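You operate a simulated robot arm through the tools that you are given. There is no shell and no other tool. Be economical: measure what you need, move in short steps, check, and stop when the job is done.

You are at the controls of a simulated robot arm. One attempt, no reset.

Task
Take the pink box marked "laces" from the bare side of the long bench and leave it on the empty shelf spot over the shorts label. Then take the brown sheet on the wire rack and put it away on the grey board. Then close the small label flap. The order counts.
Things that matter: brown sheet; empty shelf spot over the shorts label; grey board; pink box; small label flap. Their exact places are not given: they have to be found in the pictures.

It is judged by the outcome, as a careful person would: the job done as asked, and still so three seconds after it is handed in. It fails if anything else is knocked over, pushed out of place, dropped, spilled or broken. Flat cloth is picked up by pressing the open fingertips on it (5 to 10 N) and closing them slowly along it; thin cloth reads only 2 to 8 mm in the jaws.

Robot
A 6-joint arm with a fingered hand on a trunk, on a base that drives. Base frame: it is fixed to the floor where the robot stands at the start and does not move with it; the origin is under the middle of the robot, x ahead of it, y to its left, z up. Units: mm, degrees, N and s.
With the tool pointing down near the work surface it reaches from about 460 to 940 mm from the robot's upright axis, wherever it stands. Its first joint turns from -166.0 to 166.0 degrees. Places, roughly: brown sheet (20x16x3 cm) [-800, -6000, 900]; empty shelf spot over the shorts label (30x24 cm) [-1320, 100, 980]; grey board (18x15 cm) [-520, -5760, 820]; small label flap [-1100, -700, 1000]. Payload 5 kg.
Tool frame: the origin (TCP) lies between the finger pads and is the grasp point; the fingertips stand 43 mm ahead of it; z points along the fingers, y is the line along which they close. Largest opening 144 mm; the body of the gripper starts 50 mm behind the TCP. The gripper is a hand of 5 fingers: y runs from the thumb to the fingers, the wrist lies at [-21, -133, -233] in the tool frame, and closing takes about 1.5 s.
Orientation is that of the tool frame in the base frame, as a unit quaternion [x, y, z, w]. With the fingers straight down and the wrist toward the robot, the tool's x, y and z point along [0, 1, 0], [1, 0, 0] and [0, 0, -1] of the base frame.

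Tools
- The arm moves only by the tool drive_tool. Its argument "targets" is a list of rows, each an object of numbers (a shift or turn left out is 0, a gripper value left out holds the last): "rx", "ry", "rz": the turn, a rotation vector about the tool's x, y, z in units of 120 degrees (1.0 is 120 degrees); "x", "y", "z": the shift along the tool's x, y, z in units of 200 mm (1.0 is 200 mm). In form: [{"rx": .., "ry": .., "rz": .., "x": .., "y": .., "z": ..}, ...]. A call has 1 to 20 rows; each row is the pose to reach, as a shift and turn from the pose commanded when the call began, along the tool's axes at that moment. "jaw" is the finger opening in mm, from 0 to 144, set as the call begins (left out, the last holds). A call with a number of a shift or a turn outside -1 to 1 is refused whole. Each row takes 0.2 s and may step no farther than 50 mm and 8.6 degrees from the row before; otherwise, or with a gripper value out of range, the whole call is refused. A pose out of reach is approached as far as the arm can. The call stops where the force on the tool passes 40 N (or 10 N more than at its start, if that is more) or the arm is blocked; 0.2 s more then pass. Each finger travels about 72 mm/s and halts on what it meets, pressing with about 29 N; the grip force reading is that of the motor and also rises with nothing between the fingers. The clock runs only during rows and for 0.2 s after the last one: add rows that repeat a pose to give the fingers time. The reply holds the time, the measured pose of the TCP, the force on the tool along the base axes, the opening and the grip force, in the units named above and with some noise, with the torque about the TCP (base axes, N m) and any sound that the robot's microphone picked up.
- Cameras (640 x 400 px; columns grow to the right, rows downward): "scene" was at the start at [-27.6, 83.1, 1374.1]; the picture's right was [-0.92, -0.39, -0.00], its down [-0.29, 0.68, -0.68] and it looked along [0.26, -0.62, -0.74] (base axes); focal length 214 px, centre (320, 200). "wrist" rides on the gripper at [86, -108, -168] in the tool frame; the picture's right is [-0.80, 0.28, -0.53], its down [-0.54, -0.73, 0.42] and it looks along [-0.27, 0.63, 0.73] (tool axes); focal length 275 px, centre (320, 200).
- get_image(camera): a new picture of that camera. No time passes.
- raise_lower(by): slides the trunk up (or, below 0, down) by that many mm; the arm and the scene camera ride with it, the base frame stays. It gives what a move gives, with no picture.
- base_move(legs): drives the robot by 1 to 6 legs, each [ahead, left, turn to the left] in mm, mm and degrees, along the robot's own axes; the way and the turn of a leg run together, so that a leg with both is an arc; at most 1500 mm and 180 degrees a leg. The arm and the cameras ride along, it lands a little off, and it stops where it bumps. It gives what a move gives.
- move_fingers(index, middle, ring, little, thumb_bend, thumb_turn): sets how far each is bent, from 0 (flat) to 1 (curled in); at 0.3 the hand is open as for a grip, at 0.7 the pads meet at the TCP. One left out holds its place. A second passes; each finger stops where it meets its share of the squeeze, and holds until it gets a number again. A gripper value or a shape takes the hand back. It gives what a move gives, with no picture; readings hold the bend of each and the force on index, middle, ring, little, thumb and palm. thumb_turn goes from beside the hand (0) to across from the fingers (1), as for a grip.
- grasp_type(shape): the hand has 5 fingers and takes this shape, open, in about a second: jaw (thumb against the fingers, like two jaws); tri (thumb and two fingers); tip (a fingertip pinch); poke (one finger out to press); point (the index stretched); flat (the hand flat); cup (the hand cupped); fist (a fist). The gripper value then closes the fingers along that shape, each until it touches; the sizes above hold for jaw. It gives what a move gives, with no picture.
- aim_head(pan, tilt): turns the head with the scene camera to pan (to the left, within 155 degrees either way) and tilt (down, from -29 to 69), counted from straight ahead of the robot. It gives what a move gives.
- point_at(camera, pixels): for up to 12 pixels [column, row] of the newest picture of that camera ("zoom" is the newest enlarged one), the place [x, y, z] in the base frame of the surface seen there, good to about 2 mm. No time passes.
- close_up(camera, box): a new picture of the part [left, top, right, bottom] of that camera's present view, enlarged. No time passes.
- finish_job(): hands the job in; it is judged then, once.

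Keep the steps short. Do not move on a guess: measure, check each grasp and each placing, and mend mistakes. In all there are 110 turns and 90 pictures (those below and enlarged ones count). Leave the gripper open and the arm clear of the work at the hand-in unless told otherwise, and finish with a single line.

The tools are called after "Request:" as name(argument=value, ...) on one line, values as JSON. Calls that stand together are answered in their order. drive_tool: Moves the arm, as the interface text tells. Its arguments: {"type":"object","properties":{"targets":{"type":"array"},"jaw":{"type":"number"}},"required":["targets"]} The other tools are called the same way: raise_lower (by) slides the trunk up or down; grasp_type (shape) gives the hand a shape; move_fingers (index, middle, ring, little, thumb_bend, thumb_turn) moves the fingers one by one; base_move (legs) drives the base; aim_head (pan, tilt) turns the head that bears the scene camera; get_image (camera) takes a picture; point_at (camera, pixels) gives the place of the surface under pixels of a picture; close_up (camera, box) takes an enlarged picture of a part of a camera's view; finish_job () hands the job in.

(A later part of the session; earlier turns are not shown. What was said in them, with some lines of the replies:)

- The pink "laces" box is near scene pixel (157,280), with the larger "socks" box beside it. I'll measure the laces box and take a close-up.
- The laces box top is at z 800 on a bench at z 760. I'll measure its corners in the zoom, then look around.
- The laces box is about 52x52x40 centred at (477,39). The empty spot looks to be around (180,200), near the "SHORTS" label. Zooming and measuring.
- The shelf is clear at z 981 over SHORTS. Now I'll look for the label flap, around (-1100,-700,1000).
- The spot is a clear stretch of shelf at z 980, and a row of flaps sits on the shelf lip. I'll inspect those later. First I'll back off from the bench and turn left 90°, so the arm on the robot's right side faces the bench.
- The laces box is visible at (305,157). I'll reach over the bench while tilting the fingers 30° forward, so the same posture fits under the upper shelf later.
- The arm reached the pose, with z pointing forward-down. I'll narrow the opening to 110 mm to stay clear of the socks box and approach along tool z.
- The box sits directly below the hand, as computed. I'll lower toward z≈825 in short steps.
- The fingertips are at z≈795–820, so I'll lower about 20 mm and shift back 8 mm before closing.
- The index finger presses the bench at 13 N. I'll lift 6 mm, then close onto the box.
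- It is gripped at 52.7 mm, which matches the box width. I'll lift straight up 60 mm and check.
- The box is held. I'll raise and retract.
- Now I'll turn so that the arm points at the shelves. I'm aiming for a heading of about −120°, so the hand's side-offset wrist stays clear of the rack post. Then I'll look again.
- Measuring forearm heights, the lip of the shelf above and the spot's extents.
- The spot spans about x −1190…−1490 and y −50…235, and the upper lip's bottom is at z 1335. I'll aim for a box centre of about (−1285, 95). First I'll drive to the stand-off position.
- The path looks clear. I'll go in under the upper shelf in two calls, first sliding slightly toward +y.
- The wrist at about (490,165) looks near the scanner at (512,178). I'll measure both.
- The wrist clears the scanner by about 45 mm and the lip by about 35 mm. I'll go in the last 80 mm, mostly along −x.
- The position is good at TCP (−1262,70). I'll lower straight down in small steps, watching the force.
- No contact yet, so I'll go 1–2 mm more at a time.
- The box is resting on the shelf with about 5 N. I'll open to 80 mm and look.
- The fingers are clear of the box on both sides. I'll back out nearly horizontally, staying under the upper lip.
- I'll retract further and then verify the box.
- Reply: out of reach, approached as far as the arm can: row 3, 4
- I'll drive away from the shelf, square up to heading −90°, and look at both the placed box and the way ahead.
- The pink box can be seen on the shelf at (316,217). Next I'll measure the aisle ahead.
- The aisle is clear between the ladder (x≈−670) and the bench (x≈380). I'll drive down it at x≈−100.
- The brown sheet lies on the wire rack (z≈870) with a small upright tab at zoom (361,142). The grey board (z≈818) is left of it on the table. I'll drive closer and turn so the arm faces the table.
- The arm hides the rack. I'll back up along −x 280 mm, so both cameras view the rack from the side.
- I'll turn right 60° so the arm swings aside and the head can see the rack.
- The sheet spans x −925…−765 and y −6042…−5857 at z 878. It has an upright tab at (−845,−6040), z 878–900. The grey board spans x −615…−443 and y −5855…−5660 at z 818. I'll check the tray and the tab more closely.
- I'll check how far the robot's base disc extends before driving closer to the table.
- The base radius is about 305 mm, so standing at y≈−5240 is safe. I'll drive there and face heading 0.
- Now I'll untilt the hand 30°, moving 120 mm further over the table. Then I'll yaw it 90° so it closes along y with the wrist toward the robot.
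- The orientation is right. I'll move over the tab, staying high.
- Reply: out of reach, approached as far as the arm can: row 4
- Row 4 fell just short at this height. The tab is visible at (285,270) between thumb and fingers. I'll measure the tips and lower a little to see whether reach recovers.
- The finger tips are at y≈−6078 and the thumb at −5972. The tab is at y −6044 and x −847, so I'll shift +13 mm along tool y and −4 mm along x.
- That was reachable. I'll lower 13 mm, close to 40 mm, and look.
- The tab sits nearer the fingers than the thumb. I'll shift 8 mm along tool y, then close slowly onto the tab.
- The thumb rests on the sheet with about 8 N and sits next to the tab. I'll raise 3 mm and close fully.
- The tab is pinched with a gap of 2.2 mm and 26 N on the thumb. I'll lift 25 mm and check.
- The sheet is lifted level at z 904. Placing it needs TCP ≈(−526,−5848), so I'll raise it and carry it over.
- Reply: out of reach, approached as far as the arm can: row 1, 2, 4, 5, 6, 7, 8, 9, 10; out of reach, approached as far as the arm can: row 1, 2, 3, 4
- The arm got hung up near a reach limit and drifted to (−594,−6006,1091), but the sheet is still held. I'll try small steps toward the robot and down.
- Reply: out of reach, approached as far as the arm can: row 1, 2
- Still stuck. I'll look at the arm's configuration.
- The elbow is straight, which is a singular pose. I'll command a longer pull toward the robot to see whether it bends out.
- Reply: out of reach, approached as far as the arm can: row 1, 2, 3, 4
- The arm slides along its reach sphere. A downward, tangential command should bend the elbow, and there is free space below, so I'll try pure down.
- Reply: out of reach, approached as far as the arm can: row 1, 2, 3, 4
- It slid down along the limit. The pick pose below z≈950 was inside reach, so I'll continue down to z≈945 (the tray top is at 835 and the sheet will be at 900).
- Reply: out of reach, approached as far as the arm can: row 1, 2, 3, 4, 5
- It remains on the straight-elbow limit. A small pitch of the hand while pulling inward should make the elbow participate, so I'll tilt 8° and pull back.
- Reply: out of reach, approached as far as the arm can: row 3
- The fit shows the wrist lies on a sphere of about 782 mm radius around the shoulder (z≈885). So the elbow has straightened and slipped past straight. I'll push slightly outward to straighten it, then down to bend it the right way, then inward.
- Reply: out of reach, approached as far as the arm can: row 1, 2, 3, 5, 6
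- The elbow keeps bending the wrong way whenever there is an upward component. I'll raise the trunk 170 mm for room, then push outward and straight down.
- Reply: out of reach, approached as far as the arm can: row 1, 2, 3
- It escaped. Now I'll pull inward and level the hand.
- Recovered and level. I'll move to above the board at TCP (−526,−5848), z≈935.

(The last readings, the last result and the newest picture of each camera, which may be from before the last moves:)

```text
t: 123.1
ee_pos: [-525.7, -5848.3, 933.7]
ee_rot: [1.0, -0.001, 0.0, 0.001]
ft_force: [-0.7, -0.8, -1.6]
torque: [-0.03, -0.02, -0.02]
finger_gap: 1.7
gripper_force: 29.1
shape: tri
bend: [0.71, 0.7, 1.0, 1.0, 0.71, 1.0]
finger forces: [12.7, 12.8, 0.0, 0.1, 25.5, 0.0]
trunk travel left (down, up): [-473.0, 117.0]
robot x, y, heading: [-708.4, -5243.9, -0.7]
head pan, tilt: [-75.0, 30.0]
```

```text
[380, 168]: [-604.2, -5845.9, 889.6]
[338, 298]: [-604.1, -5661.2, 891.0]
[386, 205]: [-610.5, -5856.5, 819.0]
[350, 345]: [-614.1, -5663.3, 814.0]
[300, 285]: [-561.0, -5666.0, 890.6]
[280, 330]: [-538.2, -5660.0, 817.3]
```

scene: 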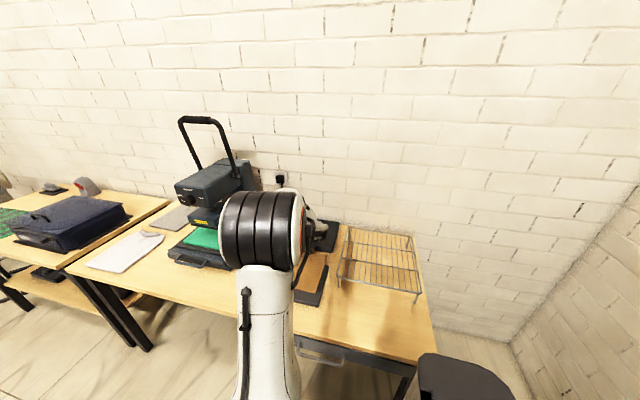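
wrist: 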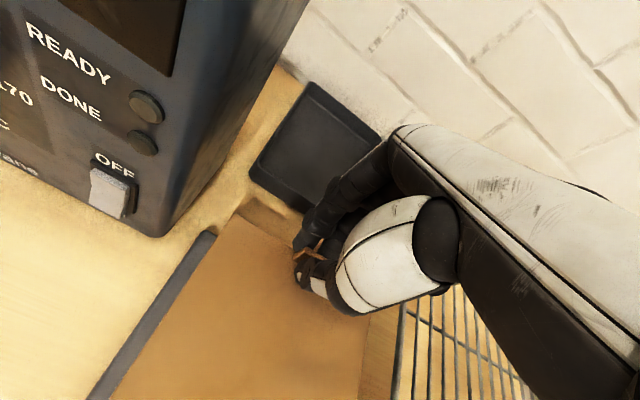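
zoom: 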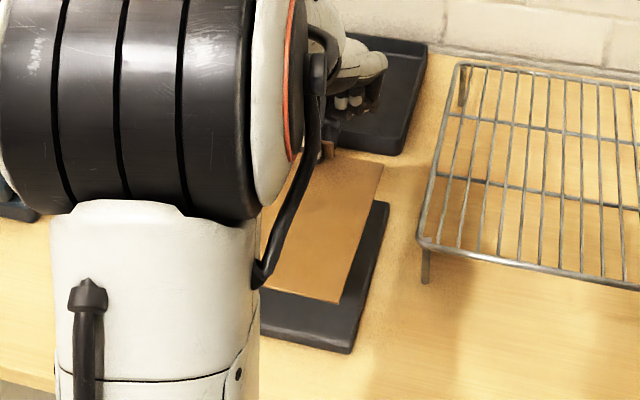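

The sheet is right over the board, with edges matching within about 10 mm. I'll lower 64 mm, then make fine steps.

Request:
drive_tool(targets=[{"y": 0.01, "z": 0.1}, {"y": 0.015, "z": 0.2}, {"y": 0.015, "z": 0.28}, {"y": 0.015, "z": 0.32}])

Request:
drive_tool(targets=[{"z": 0.01}, {"z": 0.02}])

```text
t: 124.1
ee_pos: [-527.5, -5851.5, 869.6]
ee_rot: [1.0, -0.001, -0.001, -0.001]
ft_force: [0.1, 0.7, 0.4]
torque: [-0.03, -0.03, 0.01]
finger_gap: 1.9
gripper_force: 28.6
shape: tri
bend: [0.71, 0.7, 1.0, 1.0, 0.71, 1.0]
finger forces: [12.7, 12.8, 0.0, 0.0, 25.7, 0.0]
trunk travel left (down, up): [-473.0, 117.0]
robot x, y, heading: [-708.0, -5239.8, -0.9]
head pan, tilt: [-75.0, 30.0]
```

```text
t: 124.7
ee_pos: [-526.2, -5851.8, 867.3]
ee_rot: [1.0, -0.001, -0.002, 0.0]
ft_force: [-0.1, 0.3, -0.9]
torque: [0.0, -0.03, 0.01]
finger_gap: 2.1
gripper_force: 28.8
shape: tri
bend: [0.71, 0.7, 1.0, 1.0, 0.71, 1.0]
finger forces: [12.7, 12.9, 0.0, 0.1, 25.5, 0.0]
trunk travel left (down, up): [-473.0, 117.0]
robot x, y, heading: [-708.4, -5241.7, -0.8]
head pan, tilt: [-75.0, 30.0]
```

Request:
drive_tool(targets=[{"z": 0.01}])

Request:
drive_tool(targets=[{"z": 0.008}])

Request:
close_up(camera="scene", box=[260, 210, 360, 320])

```text
t: 125.1
ee_pos: [-527.0, -5851.7, 864.8]
ee_rot: [1.0, -0.001, 0.0, 0.002]
ft_force: [-0.2, 1.2, 7.4]
torque: [0.01, -0.01, 0.0]
finger_gap: 1.8
gripper_force: 29.2
shape: tri
bend: [0.71, 0.7, 1.0, 1.0, 0.71, 1.0]
finger forces: [13.2, 13.2, 0.1, 0.0, 28.2, 0.0]
trunk travel left (down, up): [-473.0, 117.0]
robot x, y, heading: [-710.3, -5239.8, -0.9]
head pan, tilt: [-75.0, 30.0]
```

```text
t: 125.5
ee_pos: [-525.2, -5851.7, 865.0]
ee_rot: [1.0, 0.0, -0.001, 0.003]
ft_force: [-1.2, 1.7, 17.4]
torque: [0.17, -0.05, 0.0]
finger_gap: 2.2
gripper_force: 28.6
shape: tri
bend: [0.71, 0.7, 1.0, 1.0, 0.71, 1.0]
finger forces: [14.1, 13.9, 0.0, 0.0, 35.8, 0.0]
trunk travel left (down, up): [-473.0, 117.0]
robot x, y, heading: [-709.2, -5242.0, -0.8]
head pan, tilt: [-75.0, 30.0]
```

```text
3.64 times, centred on (310, 265) of scene
```

zoom: 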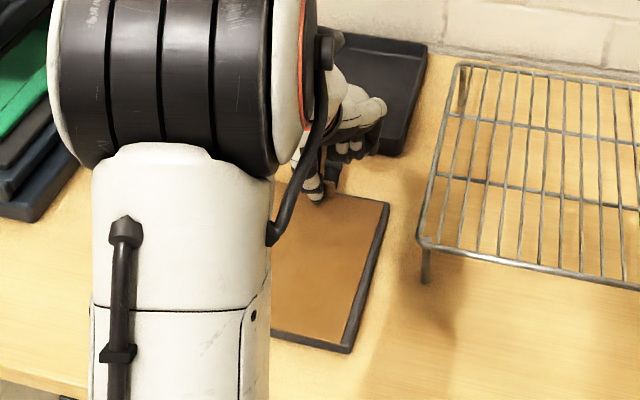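

The sheet is on the board and pressing at 17 N. I'll ease up 2 mm and open to 40 mm.

Request:
drive_tool(targets=[{"z": -0.008}])

Request:
drive_tool(targets=[{}, {}, {}, {}, {}], jaw=40)

Request:
close_up(camera="wrist", box=[230, 150, 430, 380])

```text
t: 125.9
ee_pos: [-524.7, -5850.8, 866.4]
ee_rot: [1.0, -0.001, -0.001, 0.002]
ft_force: [0.3, -0.4, 15.4]
torque: [0.01, -0.03, -0.02]
finger_gap: 2.0
gripper_force: 29.1
shape: tri
bend: [0.71, 0.7, 1.0, 1.0, 0.71, 1.0]
finger forces: [14.8, 14.6, 0.1, 0.0, 32.9, 0.1]
trunk travel left (down, up): [-473.0, 117.0]
robot x, y, heading: [-707.5, -5242.6, -1.0]
head pan, tilt: [-75.0, 30.0]
```

```text
t: 127.1
ee_pos: [-526.7, -5851.5, 864.2]
ee_rot: [1.0, -0.001, -0.002, 0.001]
ft_force: [0.7, -1.6, 8.4]
torque: [0.13, -0.09, 0.03]
finger_gap: 39.7
gripper_force: 0.0
shape: tri
bend: [0.74, 0.55, 0.99, 0.99, 0.76, 1.0]
finger forces: [0.0, 0.1, 0.0, 0.1, 7.5, 0.0]
trunk travel left (down, up): [-473.0, 117.0]
robot x, y, heading: [-710.5, -5242.0, -1.1]
head pan, tilt: [-75.0, 30.0]
```

```text
1.74 times, centred on (330, 265) of wrist
```

zoom: 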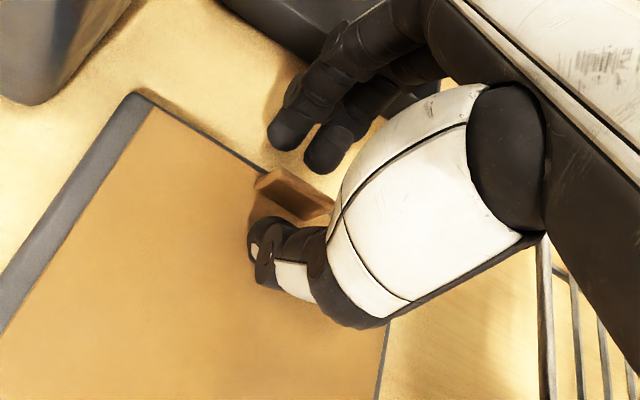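

Released. I'll lift straight up 150 mm.

Request:
drive_tool(targets=[{"z": -0.06}, {"z": -0.2}, {"z": -0.4}, {"z": -0.6}, {"z": -0.75}])

Request:
get_image(camera="wrist")

Request:
close_up(camera="scene", box=[260, 210, 360, 320])

```text
t: 128.3
ee_pos: [-526.5, -5849.3, 1013.8]
ee_rot: [1.0, -0.001, -0.001, 0.0]
ft_force: [-1.4, 0.3, -0.1]
torque: [-0.01, 0.02, 0.04]
finger_gap: 39.7
gripper_force: 0.0
shape: tri
bend: [0.74, 0.55, 0.99, 0.99, 0.74, 1.0]
finger forces: [0.1, 0.0, 0.0, 0.0, 0.0, 0.0]
trunk travel left (down, up): [-473.0, 117.0]
robot x, y, heading: [-709.8, -5238.8, -0.8]
head pan, tilt: [-75.0, 30.0]
```

```text
31 pictures are left
```

wrist: 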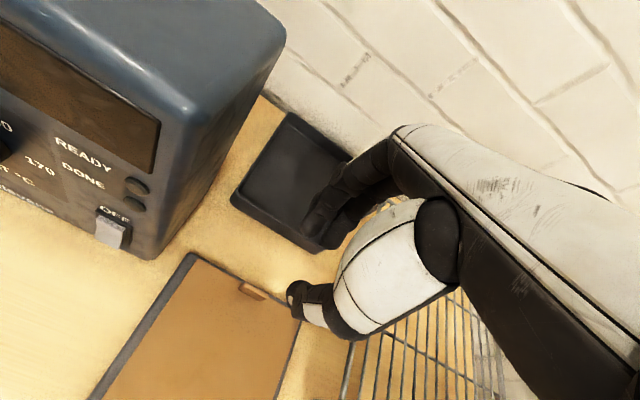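

```text
3.64 times, centred on (310, 265) of scene
```

zoom: 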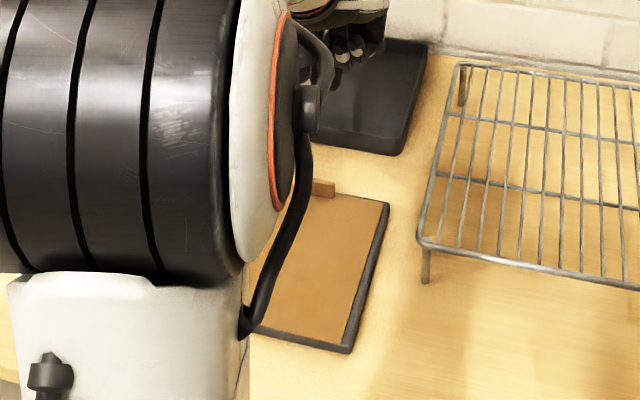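

The sheet lies flat on the board. I'll retract the arm toward the robot before driving back.

Request:
drive_tool(targets=[{"x": -0.1, "y": -0.15, "z": -0.05}, {"x": -0.25, "y": -0.3, "z": -0.1}, {"x": -0.4, "y": -0.45, "z": -0.15}, {"x": -0.55, "y": -0.6, "z": -0.2}, {"x": -0.7, "y": -0.72, "z": -0.2}])

Request:
base_move(legs=[[0, 250, 0], [0, 0, 90]])

Request:
aim_head(pan=0, tilt=20)

Request:
get_image(camera="scene")

```text
t: 129.5
ee_pos: [-664.9, -5706.0, 1054.8]
ee_rot: [1.0, 0.001, -0.002, 0.001]
ft_force: [0.0, -0.1, -0.1]
torque: [0.01, -0.01, 0.0]
finger_gap: 40.1
gripper_force: 0.1
shape: tri
bend: [0.74, 0.55, 0.99, 0.99, 0.74, 1.0]
finger forces: [0.0, 0.1, 0.0, 0.0, 0.1, 0.0]
trunk travel left (down, up): [-473.0, 117.0]
robot x, y, heading: [-709.6, -5241.4, -1.2]
head pan, tilt: [-75.0, 30.0]
```

```text
t: 135.0
ee_pos: [-239.8, -4961.6, 1054.1]
ee_rot: [0.719, 0.695, -0.001, 0.002]
ft_force: [0.6, 0.7, -0.4]
torque: [-0.01, 0.02, 0.02]
finger_gap: 40.1
gripper_force: 0.2
shape: tri
bend: [0.74, 0.55, 0.99, 0.99, 0.74, 1.0]
finger forces: [0.0, 0.0, 0.0, 0.0, 0.1, 0.1]
trunk travel left (down, up): [-473.0, 117.0]
robot x, y, heading: [-707.2, -4990.3, 87.3]
head pan, tilt: [-75.0, 30.0]
```

```text
t: 136.5
ee_pos: [-239.6, -4961.9, 1053.6]
ee_rot: [0.719, 0.695, -0.001, 0.001]
ft_force: [0.3, 0.5, 0.5]
torque: [0.02, 0.0, 0.02]
finger_gap: 40.0
gripper_force: 0.0
shape: tri
bend: [0.74, 0.55, 0.99, 0.99, 0.74, 1.0]
finger forces: [0.0, 0.0, 0.0, 0.1, 0.1, 0.1]
trunk travel left (down, up): [-473.0, 117.0]
robot x, y, heading: [-702.0, -4992.6, 87.0]
head pan, tilt: [0.0, 20.0]
```

```text
29 pictures are left
```

scene: 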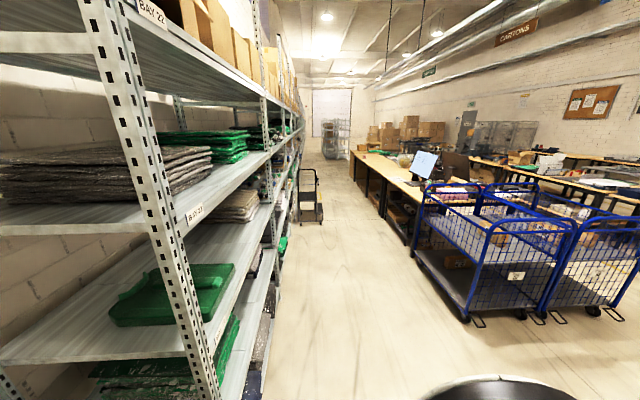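

The way is clear on the right of the ladder. I'll drive back along x≈−270 to y≈−800.

Request:
base_move(legs=[[0, 0, 3], [350, -430, 0], [1500, 0, 0], [1500, 0, 0], [800, 0, 0]])

Request:
aim_head(pan=90, tilt=30)

Request:
get_image(camera="scene")

```text
t: 152.4
ee_pos: [123.1, -1845.9, 1055.0]
ee_rot: [0.688, 0.726, 0.0, 0.002]
ft_force: [0.0, -1.0, -0.3]
torque: [0.04, 0.03, 0.02]
finger_gap: 39.9
gripper_force: 0.0
shape: tri
bend: [0.74, 0.55, 0.99, 0.99, 0.74, 1.0]
finger forces: [0.1, 0.0, 0.1, 0.0, 0.0, 0.0]
trunk travel left (down, up): [-473.0, 117.0]
robot x, y, heading: [-336.2, -1911.5, 92.4]
head pan, tilt: [0.0, 20.0]
stopped in leg 4: the robot was blocked; the commanded pose is now the measured one
```

```text
t: 154.0
ee_pos: [122.0, -1845.6, 1054.3]
ee_rot: [0.688, 0.726, -0.001, 0.002]
ft_force: [-0.1, -0.8, -0.3]
torque: [0.01, -0.02, 0.0]
finger_gap: 39.9
gripper_force: 0.1
shape: tri
bend: [0.74, 0.55, 0.99, 0.99, 0.74, 1.0]
finger forces: [0.1, 0.0, 0.1, 0.0, 0.0, 0.0]
trunk travel left (down, up): [-473.0, 117.0]
robot x, y, heading: [-337.6, -1913.6, 92.3]
head pan, tilt: [90.0, 30.0]
```

```text
28 pictures are left
```

scene: 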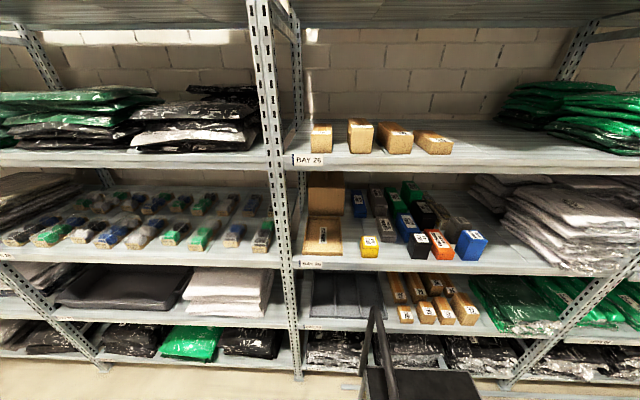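

Blocked at (−337,−1913), probably by the ladder. I'll look down at it.

Request:
aim_head(pan=45, tilt=45)

Request:
get_image(camera="scene")

```text
t: 155.2
ee_pos: [122.6, -1845.2, 1054.0]
ee_rot: [0.688, 0.726, 0.0, 0.002]
ft_force: [0.6, 0.3, 0.0]
torque: [0.01, -0.04, -0.05]
finger_gap: 39.9
gripper_force: 0.0
shape: tri
bend: [0.74, 0.55, 0.99, 0.99, 0.74, 1.0]
finger forces: [0.1, 0.0, 0.1, 0.0, 0.1, 0.0]
trunk travel left (down, up): [-473.0, 117.0]
robot x, y, heading: [-342.6, -1913.5, 92.1]
head pan, tilt: [45.0, 45.0]
```

```text
27 pictures are left
```

scene: 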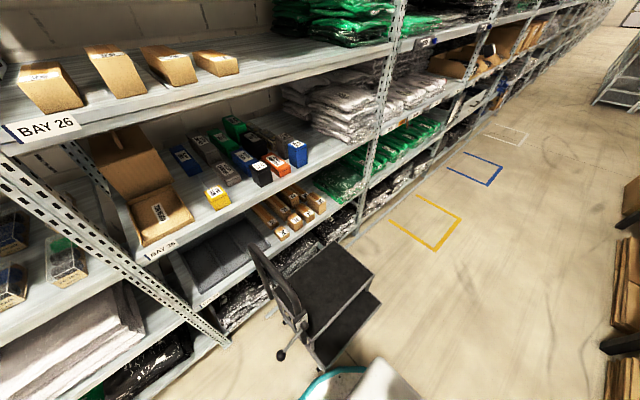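

Request:
point_at(camera="scene", pixels=[[325, 368], [340, 365], [373, 275], [380, 298], [300, 318], [280, 355], [262, 250], [330, 250], [352, 345], [335, 372]])

Request:
close_up(camera="scene", box=[220, 220, 440, 400])

```text
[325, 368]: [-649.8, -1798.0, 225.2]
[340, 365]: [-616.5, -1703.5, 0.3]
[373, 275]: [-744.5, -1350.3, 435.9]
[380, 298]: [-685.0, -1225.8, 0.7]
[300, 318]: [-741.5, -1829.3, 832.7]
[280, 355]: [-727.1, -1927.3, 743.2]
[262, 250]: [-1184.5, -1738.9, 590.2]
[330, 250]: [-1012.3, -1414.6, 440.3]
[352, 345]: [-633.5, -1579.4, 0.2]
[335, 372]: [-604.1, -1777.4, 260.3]
```

```text
2.22 times, centred on (330, 310) of scene
```

zoom: 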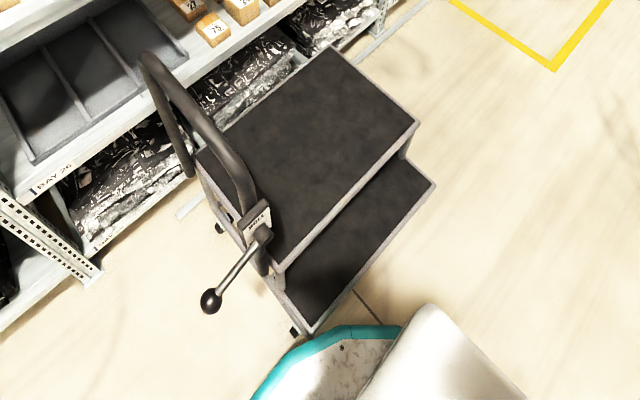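

The ladder's lower step corner is at (−650,−1798) and my disc touched it. I'll back off to the right, straighten the heading, and measure the step edge to see whether it moved.

Request:
point_at(camera="zoom", pixels=[[434, 184], [375, 255], [315, 330], [415, 122], [280, 268], [400, 180]])

Request:
base_move(legs=[[0, -130, 0], [0, 0, -2]])

```text
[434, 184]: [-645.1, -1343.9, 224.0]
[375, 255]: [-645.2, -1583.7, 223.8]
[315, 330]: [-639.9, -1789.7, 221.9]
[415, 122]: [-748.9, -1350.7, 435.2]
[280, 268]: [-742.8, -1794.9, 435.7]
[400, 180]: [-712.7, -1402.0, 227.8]
```

```text
t: 156.8
ee_pos: [255.1, -1857.8, 1054.7]
ee_rot: [0.7, 0.714, 0.0, 0.002]
ft_force: [-0.7, -0.1, 0.4]
torque: [-0.01, 0.0, -0.01]
finger_gap: 40.2
gripper_force: 0.0
shape: tri
bend: [0.74, 0.55, 0.99, 0.99, 0.74, 1.0]
finger forces: [0.0, 0.0, 0.1, 0.0, 0.0, 0.1]
trunk travel left (down, up): [-473.0, 117.0]
robot x, y, heading: [-206.2, -1915.4, 90.1]
head pan, tilt: [45.0, 45.0]
```

The step edge is straight and aligned with the aisle, so it looks unmoved. I'll drive on to y≈−700 and turn the arm to the shelf side.

Request:
base_move(legs=[[1230, 0, 0], [0, 0, 178]])

Request:
aim_head(pan=-70, tilt=25)

Request:
get_image(camera="scene")

```text
t: 170.4
ee_pos: [-677.0, -737.6, 1055.2]
ee_rot: [0.717, -0.697, -0.003, 0.0]
ft_force: [-0.6, -1.0, -0.1]
torque: [0.03, 0.01, -0.01]
finger_gap: 40.2
gripper_force: 0.0
shape: tri
bend: [0.74, 0.55, 0.99, 0.99, 0.74, 1.0]
finger forces: [0.0, 0.1, 0.0, 0.0, 0.0, 0.0]
trunk travel left (down, up): [-473.0, 117.0]
robot x, y, heading: [-213.2, -681.0, -89.2]
head pan, tilt: [45.0, 45.0]
```

```text
t: 172.4
ee_pos: [-676.9, -737.5, 1054.8]
ee_rot: [0.717, -0.697, -0.002, -0.001]
ft_force: [-0.2, 0.3, 0.1]
torque: [-0.03, 0.0, -0.01]
finger_gap: 40.0
gripper_force: 0.0
shape: tri
bend: [0.74, 0.55, 0.99, 0.99, 0.74, 1.0]
finger forces: [0.1, 0.0, 0.0, 0.0, 0.1, 0.0]
trunk travel left (down, up): [-473.0, 117.0]
robot x, y, heading: [-209.7, -679.9, -89.3]
head pan, tilt: [-70.0, 25.0]
```

```text
25 pictures are left
```

scene: 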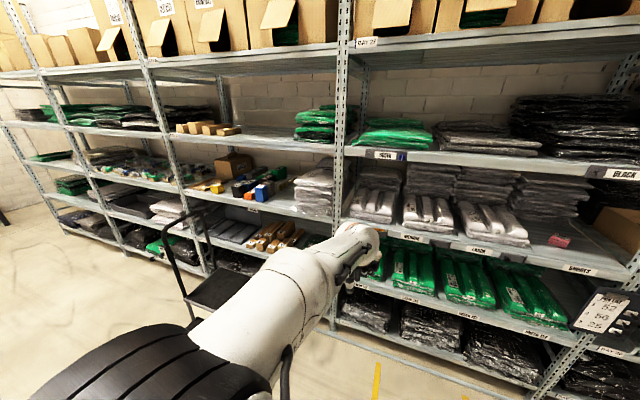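

The pink box can be seen sitting on the shelf at (560,240). The wrist hides the flap, so I'll move 260 mm ahead (−y) for a clear view of it.

Request:
base_move(legs=[[260, 0, 0]])

Request:
get_image(camera="scene")

Request:
close_up(camera="scene", box=[360, 180, 500, 260])

```text
t: 174.2
ee_pos: [-673.7, -998.3, 1053.7]
ee_rot: [0.717, -0.697, -0.001, 0.0]
ft_force: [0.4, 0.3, 0.2]
torque: [0.01, 0.03, 0.0]
finger_gap: 39.9
gripper_force: 0.2
shape: tri
bend: [0.74, 0.55, 0.99, 0.99, 0.74, 1.0]
finger forces: [0.0, 0.0, 0.0, 0.1, 0.1, 0.1]
trunk travel left (down, up): [-473.0, 117.0]
robot x, y, heading: [-208.6, -940.0, -89.0]
head pan, tilt: [-70.0, 25.0]
```

```text
24 pictures are left
```

scene: 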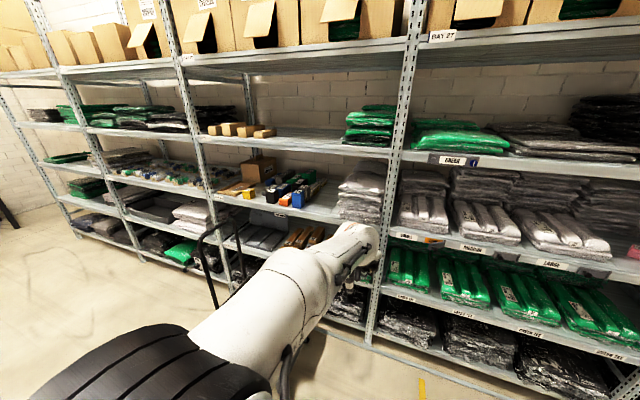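

```text
4.57 times, centred on (430, 220) of scene
```

zoom: 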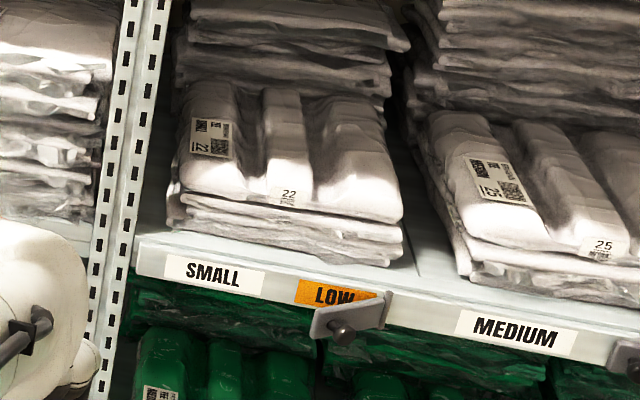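

The flap by the SMALL/MEDIUM labels stands open, with an orange "LOW" label showing behind it. I'll measure its geometry.

Request:
point_at(camera="zoom", pixels=[[315, 325], [330, 312], [350, 308], [370, 303], [385, 298], [388, 315], [342, 332], [365, 325], [318, 338], [350, 345], [300, 292], [335, 292]])

Request:
close_up(camera="scene", box=[415, 225, 455, 255])

Request:
close_up(camera="scene", box=[480, 240, 540, 280])

```text
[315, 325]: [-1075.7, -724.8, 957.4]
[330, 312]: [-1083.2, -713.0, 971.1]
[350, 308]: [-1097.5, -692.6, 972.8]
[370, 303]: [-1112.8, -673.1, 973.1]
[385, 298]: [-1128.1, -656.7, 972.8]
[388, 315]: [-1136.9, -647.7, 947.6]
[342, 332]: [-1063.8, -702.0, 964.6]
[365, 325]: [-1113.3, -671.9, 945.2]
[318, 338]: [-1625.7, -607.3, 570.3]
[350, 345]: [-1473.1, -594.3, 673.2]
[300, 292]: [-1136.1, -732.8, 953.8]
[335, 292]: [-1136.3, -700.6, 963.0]
```

```text
13.33 times, centred on (435, 240) of scene
```

zoom: 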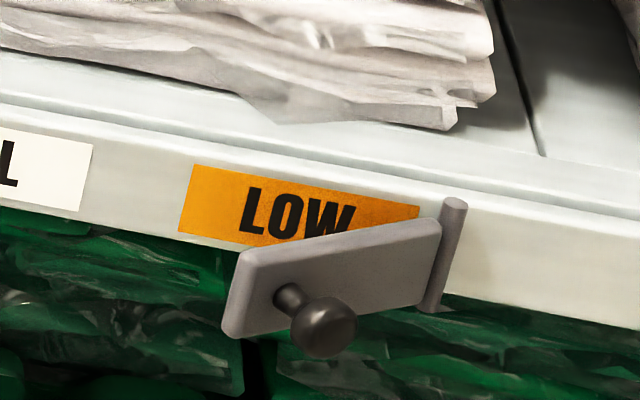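

```text
10.00 times, centred on (510, 260) of scene
```

zoom: 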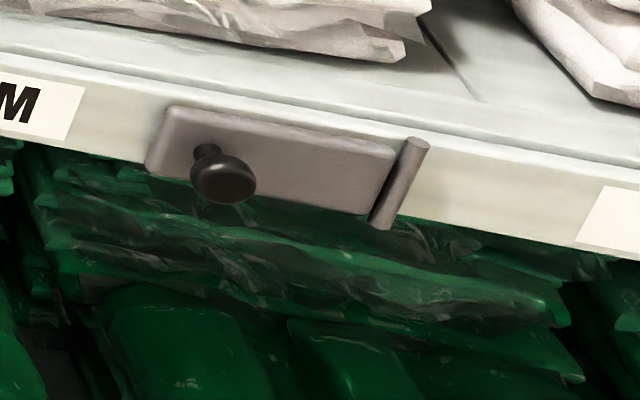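

The geometry is clear. The hinge is a vertical pin at (−1130,−655), and the plate's free end is at (−1075,−725), about 40° open. The knob is on its outer face. I'll switch to the poke shape, shift the base back, then pitch the hand to point at the shelf.

Request:
base_move(legs=[[-275, 0, -1]])

Request:
grasp_type(shape="poke")

Request:
drive_tool(targets=[{"rx": -0.0625, "y": 0.12}, {"rx": -0.125, "y": 0.24}, {"rx": -0.1875, "y": 0.36}, {"rx": -0.25, "y": 0.48}, {"rx": -0.3125, "y": 0.6}, {"rx": -0.375, "y": 0.72}, {"rx": -0.4375, "y": 0.84}, {"rx": -0.5, "y": 0.95}])

Request:
get_image(camera="wrist")

```text
t: 176.2
ee_pos: [-675.6, -716.7, 1054.6]
ee_rot: [0.711, -0.703, -0.002, 0.0]
ft_force: [-0.7, -0.3, 0.3]
torque: [0.01, 0.01, 0.0]
finger_gap: 40.0
gripper_force: 0.0
shape: tri
bend: [0.74, 0.55, 0.99, 0.99, 0.74, 1.0]
finger forces: [0.0, 0.0, 0.1, 0.0, 0.0, 0.1]
trunk travel left (down, up): [-473.0, 117.0]
robot x, y, heading: [-212.0, -664.8, -90.2]
head pan, tilt: [-70.0, 25.0]
```

```text
t: 177.1
ee_pos: [-674.8, -716.1, 1054.2]
ee_rot: [0.711, -0.703, -0.002, 0.0]
ft_force: [-1.0, 0.3, 0.4]
torque: [0.03, 0.01, -0.03]
finger_gap: 0.0
gripper_force: 0.0
shape: poke
bend: [0.7, 0.7, 0.99, 0.99, 1.0, 1.0]
finger forces: [0.0, 0.0, 0.1, 0.0, 0.0, 0.0]
trunk travel left (down, up): [-473.0, 117.0]
robot x, y, heading: [-210.7, -667.6, -90.5]
head pan, tilt: [-70.0, 25.0]
```

```text
t: 178.9
ee_pos: [-858.4, -655.5, 1131.5]
ee_rot: [0.645, -0.616, -0.295, 0.341]
ft_force: [-0.6, 0.6, -0.5]
torque: [-0.01, 0.0, 0.01]
finger_gap: 0.3
gripper_force: 0.1
shape: poke
bend: [0.7, 0.7, 0.99, 0.99, 1.0, 1.0]
finger forces: [0.1, 0.1, 0.0, 0.0, 0.1, 0.0]
out of reach, approached as far as the arm can: row 3, 4, 5, 6, 7, 8
trunk travel left (down, up): [-473.0, 117.0]
robot x, y, heading: [-211.9, -666.2, -90.3]
head pan, tilt: [-70.0, 25.0]
```

```text
20 pictures are left
```

wrist: 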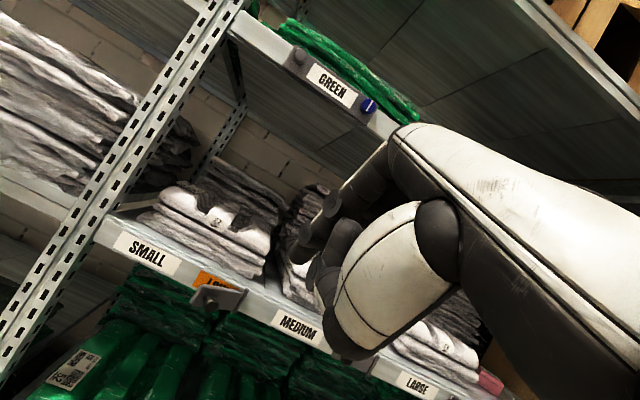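

The hand is pitched about 54°. I'll measure the fingertips and the flap in this view.

Request:
close_up(camera="wrist", box=[180, 140, 460, 370])

Request:
point_at(camera="wrist", pixels=[[332, 205], [325, 198], [296, 258], [300, 245], [315, 275], [335, 300], [335, 345], [345, 235], [215, 305], [240, 295], [200, 292]])

```text
1.74 times, centred on (320, 255) of wrist
```

zoom: 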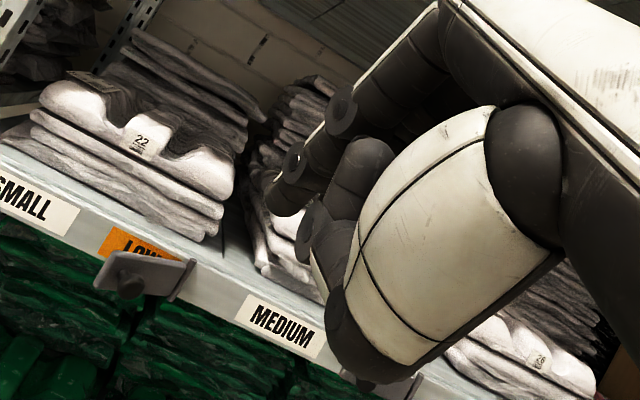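

```text
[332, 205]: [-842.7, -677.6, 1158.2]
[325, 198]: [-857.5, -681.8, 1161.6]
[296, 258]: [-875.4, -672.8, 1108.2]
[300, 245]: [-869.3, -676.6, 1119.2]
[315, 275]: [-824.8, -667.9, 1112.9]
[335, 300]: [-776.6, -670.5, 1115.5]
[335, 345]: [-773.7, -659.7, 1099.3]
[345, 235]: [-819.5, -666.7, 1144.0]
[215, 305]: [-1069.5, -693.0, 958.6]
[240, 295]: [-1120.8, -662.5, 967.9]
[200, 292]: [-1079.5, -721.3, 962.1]
```

The index tip is at about TCP+(−28,−15,−30), and the knob face is near (−1064,−700,959). I'll advance in two halves toward a tip position about 25 mm in front of the knob.

Request:
drive_tool(targets=[{"x": 0.02, "y": -0.04, "z": 0.2}, {"x": 0.03, "y": -0.08, "z": 0.4}, {"x": 0.03, "y": -0.08, "z": 0.5}])

Request:
get_image(camera="wrist")

```text
t: 179.7
ee_pos: [-936.5, -652.5, 1082.2]
ee_rot: [0.654, -0.615, -0.278, 0.342]
ft_force: [0.2, -0.1, -1.1]
torque: [0.01, -0.01, -0.04]
finger_gap: 0.0
gripper_force: 0.2
shape: poke
bend: [0.7, 0.7, 0.99, 0.99, 1.0, 1.0]
finger forces: [0.1, 0.0, 0.0, 0.0, 0.0, 0.0]
out of reach, approached as far as the arm can: row 1, 2, 3
trunk travel left (down, up): [-473.0, 117.0]
robot x, y, heading: [-212.6, -666.4, -90.2]
head pan, tilt: [-70.0, 25.0]
```

```text
18 pictures are left
```

wrist: 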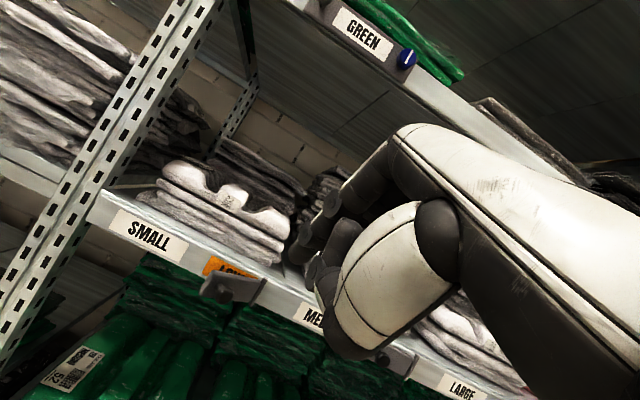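

The arm is at a wrist limit in this pose. I'll use the trunk and base for positioning: lower the trunk 92 mm and shift the base 30 mm ahead.

Request:
raise_lower(by=-92)

Request:
base_move(legs=[[30, -35, 0]])

Request:
get_image(camera="wrist")

```text
t: 180.9
ee_pos: [-935.9, -652.5, 992.4]
ee_rot: [0.653, -0.616, -0.277, 0.342]
ft_force: [0.5, -0.2, 0.3]
torque: [0.0, 0.02, -0.02]
finger_gap: 0.1
gripper_force: 0.1
shape: poke
bend: [0.7, 0.7, 0.99, 0.99, 1.0, 1.0]
finger forces: [0.0, 0.0, 0.0, 0.1, 0.0, 0.1]
trunk travel left (down, up): [-381.0, 209.0]
robot x, y, heading: [-207.7, -663.7, -90.1]
head pan, tilt: [-70.0, 25.0]
```

```text
t: 181.8
ee_pos: [-970.7, -681.8, 992.1]
ee_rot: [0.653, -0.616, -0.278, 0.342]
ft_force: [-0.1, 0.2, 0.5]
torque: [0.0, -0.01, 0.04]
finger_gap: 0.0
gripper_force: 0.0
shape: poke
bend: [0.7, 0.7, 0.99, 0.99, 1.0, 1.0]
finger forces: [0.0, 0.1, 0.0, 0.1, 0.1, 0.0]
trunk travel left (down, up): [-381.0, 209.0]
robot x, y, heading: [-246.3, -698.0, -90.1]
head pan, tilt: [-70.0, 25.0]
```

```text
17 pictures are left
```

wrist: 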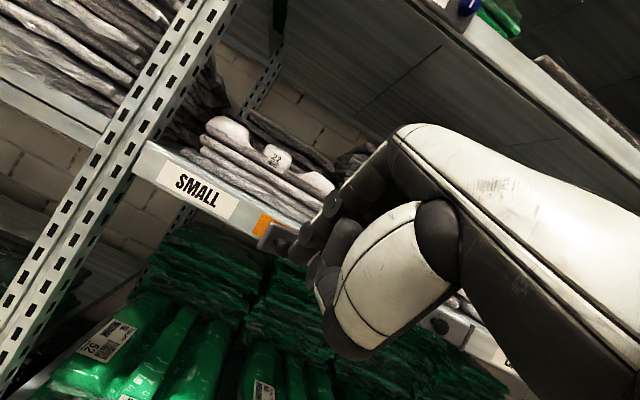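

Request:
close_up(camera="wrist", box=[220, 180, 380, 320])

Request:
point_at(camera="wrist", pixels=[[295, 258], [292, 250], [302, 262], [275, 235], [262, 240], [330, 205], [305, 235]])

```text
2.86 times, centred on (300, 250) of wrist
```

zoom: 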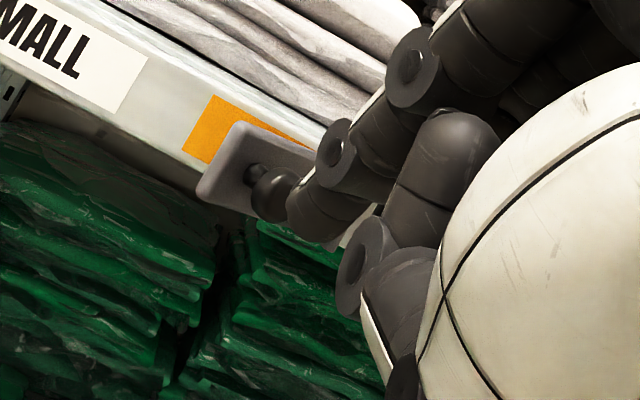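

```text
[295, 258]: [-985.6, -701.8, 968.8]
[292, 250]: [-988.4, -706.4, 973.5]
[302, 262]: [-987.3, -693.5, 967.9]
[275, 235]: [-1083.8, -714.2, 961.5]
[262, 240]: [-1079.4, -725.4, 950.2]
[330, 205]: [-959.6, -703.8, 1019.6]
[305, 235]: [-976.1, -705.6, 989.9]
```

The index tip is at about (−993,−695,962) and the knob is at (−1064,−701,958). I'll advance 45 mm along −x with the arm and check.

Request:
drive_tool(targets=[{"x": 0.001, "y": 0.04, "z": 0.07}, {"x": 0.003, "y": 0.08, "z": 0.14}, {"x": 0.004, "y": 0.114, "z": 0.197}])

Request:
close_up(camera="wrist", box=[220, 160, 380, 300])

```text
t: 182.6
ee_pos: [-1014.6, -686.0, 986.5]
ee_rot: [0.654, -0.615, -0.278, 0.342]
ft_force: [0.2, 0.6, 0.5]
torque: [0.0, 0.02, 0.02]
finger_gap: 0.1
gripper_force: 0.0
shape: poke
bend: [0.7, 0.7, 0.99, 0.99, 1.0, 1.0]
finger forces: [0.0, 0.0, 0.0, 0.1, 0.0, 0.1]
trunk travel left (down, up): [-381.0, 209.0]
robot x, y, heading: [-249.7, -692.6, -90.0]
head pan, tilt: [-70.0, 25.0]
```

```text
2.86 times, centred on (300, 230) of wrist
```

zoom: 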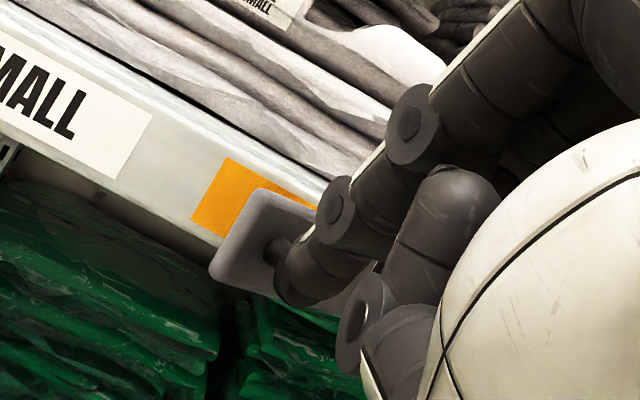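

The fingertip is right at the knob. I'll push on −x while following the knob's arc toward −y.

Request:
drive_tool(targets=[{"x": -0.004, "y": 0.031, "z": 0.039}, {"x": 0.026, "y": 0.062, "z": 0.082}, {"x": 0.056, "y": 0.093, "z": 0.125}])

Request:
close_up(camera="wrist", box=[220, 160, 380, 300])

```text
t: 183.4
ee_pos: [-1044.7, -701.1, 988.6]
ee_rot: [0.654, -0.615, -0.278, 0.342]
ft_force: [2.0, -0.4, 0.9]
torque: [-0.02, 0.0, 0.0]
finger_gap: 0.0
gripper_force: 0.1
shape: poke
bend: [0.7, 0.7, 0.99, 0.99, 1.0, 1.0]
finger forces: [0.7, 0.3, 0.0, 0.0, 0.0, 0.1]
trunk travel left (down, up): [-381.0, 209.0]
robot x, y, heading: [-248.5, -695.0, -90.2]
head pan, tilt: [-70.0, 25.0]
```

```text
2.86 times, centred on (300, 230) of wrist
```

zoom: 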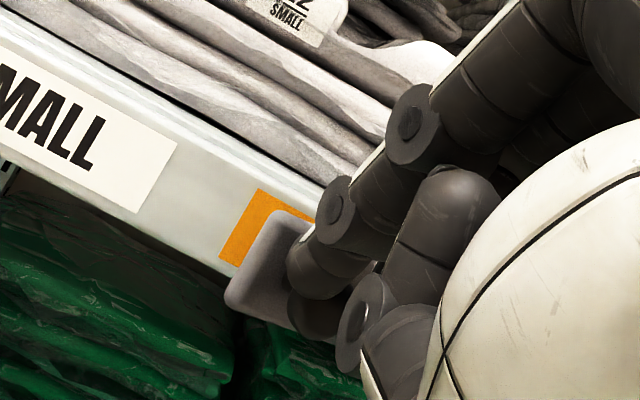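

The flap is swinging in under a light force of 2 N. Continuing.

Request:
drive_tool(targets=[{"x": 0.03, "y": 0.031, "z": 0.043}, {"x": 0.051, "y": 0.062, "z": 0.085}])

Request:
drive_tool(targets=[{"x": 0.015, "y": 0.016, "z": 0.021}, {"x": 0.025, "y": 0.031, "z": 0.042}])

Request:
close_up(camera="wrist", box=[220, 160, 380, 300])

```text
t: 184.0
ee_pos: [-1066.4, -714.8, 986.5]
ee_rot: [0.655, -0.614, -0.277, 0.343]
ft_force: [1.0, -3.4, 3.4]
torque: [-0.12, 0.09, 0.12]
finger_gap: 0.0
gripper_force: 0.0
shape: poke
bend: [0.7, 0.7, 0.99, 0.99, 1.0, 1.0]
finger forces: [4.4, 0.0, 0.0, 0.0, 0.1, 0.0]
trunk travel left (down, up): [-381.0, 209.0]
robot x, y, heading: [-246.3, -696.9, -89.9]
head pan, tilt: [-70.0, 25.0]
```

```text
t: 184.6
ee_pos: [-1073.1, -719.3, 986.3]
ee_rot: [0.653, -0.616, -0.278, 0.342]
ft_force: [13.0, 4.4, 3.3]
torque: [0.1, -0.21, -0.04]
finger_gap: 0.1
gripper_force: 0.0
shape: poke
bend: [0.7, 0.7, 0.99, 0.99, 1.0, 1.0]
finger forces: [9.2, 9.4, 0.1, 0.0, 0.0, 0.0]
trunk travel left (down, up): [-381.0, 209.0]
robot x, y, heading: [-247.6, -695.0, -90.4]
head pan, tilt: [-70.0, 25.0]
```

```text
2.86 times, centred on (300, 230) of wrist
```

zoom: 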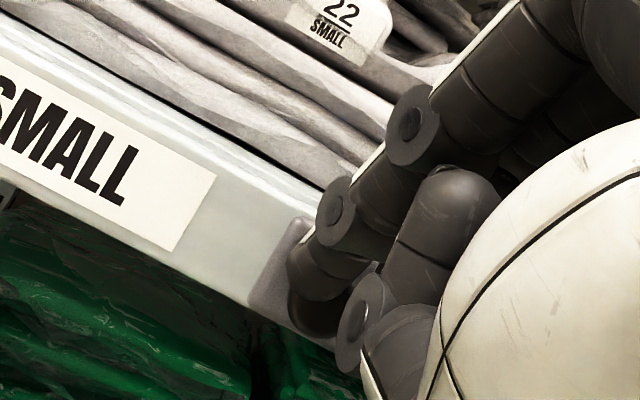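

The orange label is hidden and the force has risen to 13 N, so the flap looks flat. I'll press 2 mm more, then back off along +x and inspect.

Request:
drive_tool(targets=[{"y": 0.008, "z": 0.01}, {"y": 0.008, "z": 0.01}])

Request:
drive_tool(targets=[{"y": -0.06, "z": -0.08}, {"y": -0.18, "z": -0.23}, {"y": -0.3, "z": -0.38}])

Request:
close_up(camera="wrist", box=[160, 140, 380, 320])

```text
t: 185.2
ee_pos: [-1075.8, -717.8, 985.5]
ee_rot: [0.653, -0.615, -0.278, 0.343]
ft_force: [22.7, 7.4, 5.1]
torque: [0.24, -0.47, -0.07]
finger_gap: 0.0
gripper_force: 0.0
shape: poke
bend: [0.7, 0.7, 0.99, 0.99, 1.0, 1.0]
finger forces: [14.3, 16.9, 0.0, 0.0, 0.0, 0.0]
trunk travel left (down, up): [-381.0, 209.0]
robot x, y, heading: [-248.1, -698.5, -90.0]
head pan, tilt: [-70.0, 25.0]
```

```text
t: 186.0
ee_pos: [-985.7, -705.5, 993.2]
ee_rot: [0.657, -0.614, -0.271, 0.343]
ft_force: [-0.4, 0.1, 0.3]
torque: [-0.02, 0.01, -0.04]
finger_gap: 0.2
gripper_force: 0.2
shape: poke
bend: [0.7, 0.7, 0.99, 0.99, 1.0, 1.0]
finger forces: [0.0, 0.0, 0.1, 0.0, 0.1, 0.1]
out of reach, approached as far as the arm can: row 2, 3
trunk travel left (down, up): [-381.0, 209.0]
robot x, y, heading: [-249.9, -695.6, -90.2]
head pan, tilt: [-70.0, 25.0]
```

```text
2.22 times, centred on (270, 230) of wrist
```

zoom: 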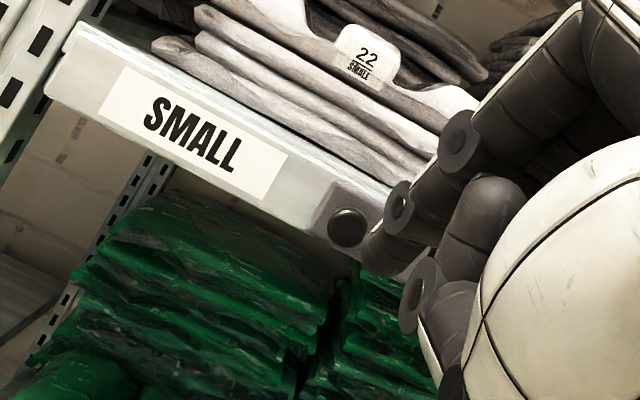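

The flap stays shut against the lip. I'll drive the robot away from the shelf and open the hand. Then I'll check the flap, the box and the ladder in the scene view.

Request:
base_move(legs=[[0, 230, 0], [200, 0, 0]])

Request:
grasp_type(shape="jaw")

Request:
aim_head(pan=-65, tilt=22)

Request:
get_image(camera="scene")

```text
t: 189.0
ee_pos: [-754.5, -908.7, 991.9]
ee_rot: [0.656, -0.615, -0.272, 0.343]
ft_force: [0.0, -0.2, -0.8]
torque: [0.04, 0.01, -0.02]
finger_gap: 0.0
gripper_force: 0.0
shape: poke
bend: [0.7, 0.7, 0.99, 0.99, 1.0, 1.0]
finger forces: [0.1, 0.0, 0.0, 0.0, 0.0, 0.1]
trunk travel left (down, up): [-381.0, 209.0]
robot x, y, heading: [-18.6, -901.7, -90.1]
head pan, tilt: [-70.0, 25.0]
```

```text
t: 189.9
ee_pos: [-754.8, -910.7, 993.6]
ee_rot: [0.656, -0.615, -0.271, 0.342]
ft_force: [-0.1, -0.5, 1.3]
torque: [-0.01, -0.02, 0.01]
finger_gap: 143.7
gripper_force: 0.1
shape: jaw
bend: [0.3, 0.3, 0.3, 0.3, 0.3, 0.98]
finger forces: [0.0, 0.0, 0.0, 0.0, 0.0, 0.0]
trunk travel left (down, up): [-381.0, 209.0]
robot x, y, heading: [-14.4, -902.7, -90.2]
head pan, tilt: [-70.0, 25.0]
```

```text
t: 190.6
ee_pos: [-755.5, -908.9, 992.5]
ee_rot: [0.656, -0.615, -0.272, 0.342]
ft_force: [-0.2, 0.7, -0.4]
torque: [-0.02, 0.04, 0.02]
finger_gap: 144.0
gripper_force: 0.1
shape: jaw
bend: [0.3, 0.3, 0.3, 0.3, 0.3, 0.98]
finger forces: [0.1, 0.1, 0.0, 0.0, 0.1, 0.1]
trunk travel left (down, up): [-381.0, 209.0]
robot x, y, heading: [-14.9, -898.6, -90.4]
head pan, tilt: [-65.0, 22.0]
```

```text
11 pictures are left
```

scene: 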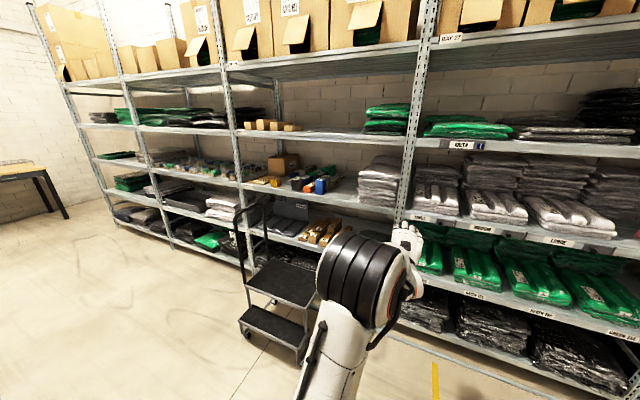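

Request:
close_up(camera="scene", box=[400, 195, 540, 265])

Request:
aim_head(pan=-115, tilt=18)

Request:
get_image(camera="scene")

```text
4.57 times, centred on (470, 230) of scene
```

zoom: 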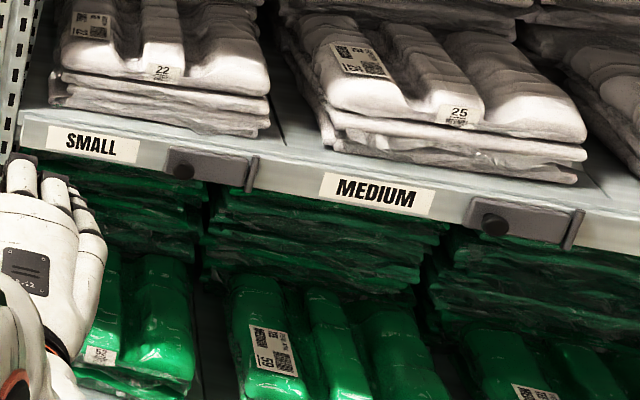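

```text
t: 191.7
ee_pos: [-755.4, -910.3, 992.0]
ee_rot: [0.656, -0.615, -0.271, 0.343]
ft_force: [0.4, -0.9, 0.3]
torque: [0.0, -0.01, 0.01]
finger_gap: 144.0
gripper_force: 0.0
shape: jaw
bend: [0.3, 0.3, 0.3, 0.3, 0.3, 0.98]
finger forces: [0.1, 0.1, 0.0, 0.0, 0.1, 0.1]
trunk travel left (down, up): [-381.0, 209.0]
robot x, y, heading: [-17.3, -904.3, -90.4]
head pan, tilt: [-115.0, 18.0]
```

```text
9 pictures are left
```

scene: 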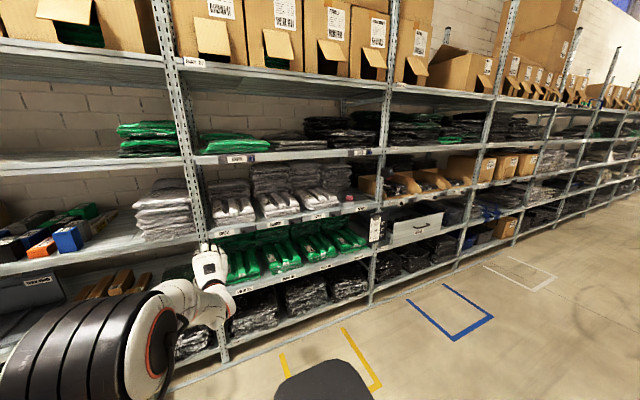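

The flap now lies like its neighbour. One last check on the pink box.

Request:
close_up(camera="scene", box=[300, 160, 400, 230])

Request:
point_at(camera="zoom", pixels=[[305, 185], [320, 200], [335, 175]])

```text
5.71 times, centred on (350, 195) of scene
```

zoom: 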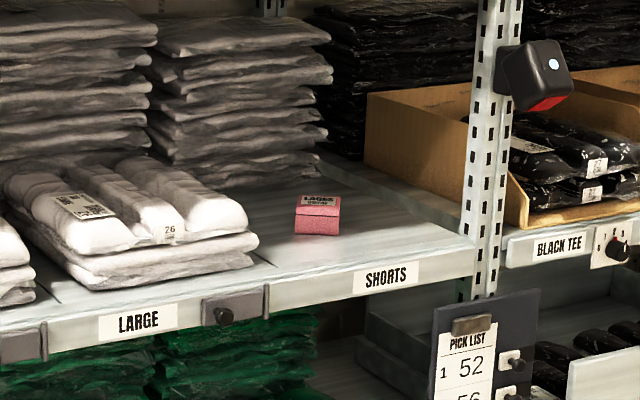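

```text
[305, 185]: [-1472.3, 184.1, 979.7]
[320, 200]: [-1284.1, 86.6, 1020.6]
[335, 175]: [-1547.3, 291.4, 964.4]
```

The laces box stands upright on the shelf over the shorts label. The sheet is on the grey board, the flap is shut, the hand is open and the arm is clear, so I'm handing in.

Request:
finish_job()

```text
The job is handed in.
```

The pink laces box is on the shelf over the shorts label, the brown sheet is on the grey board, and the small label flap is closed, in that order; on the way back the base touched the step ladder and stopped, and the ladder looked unmoved.
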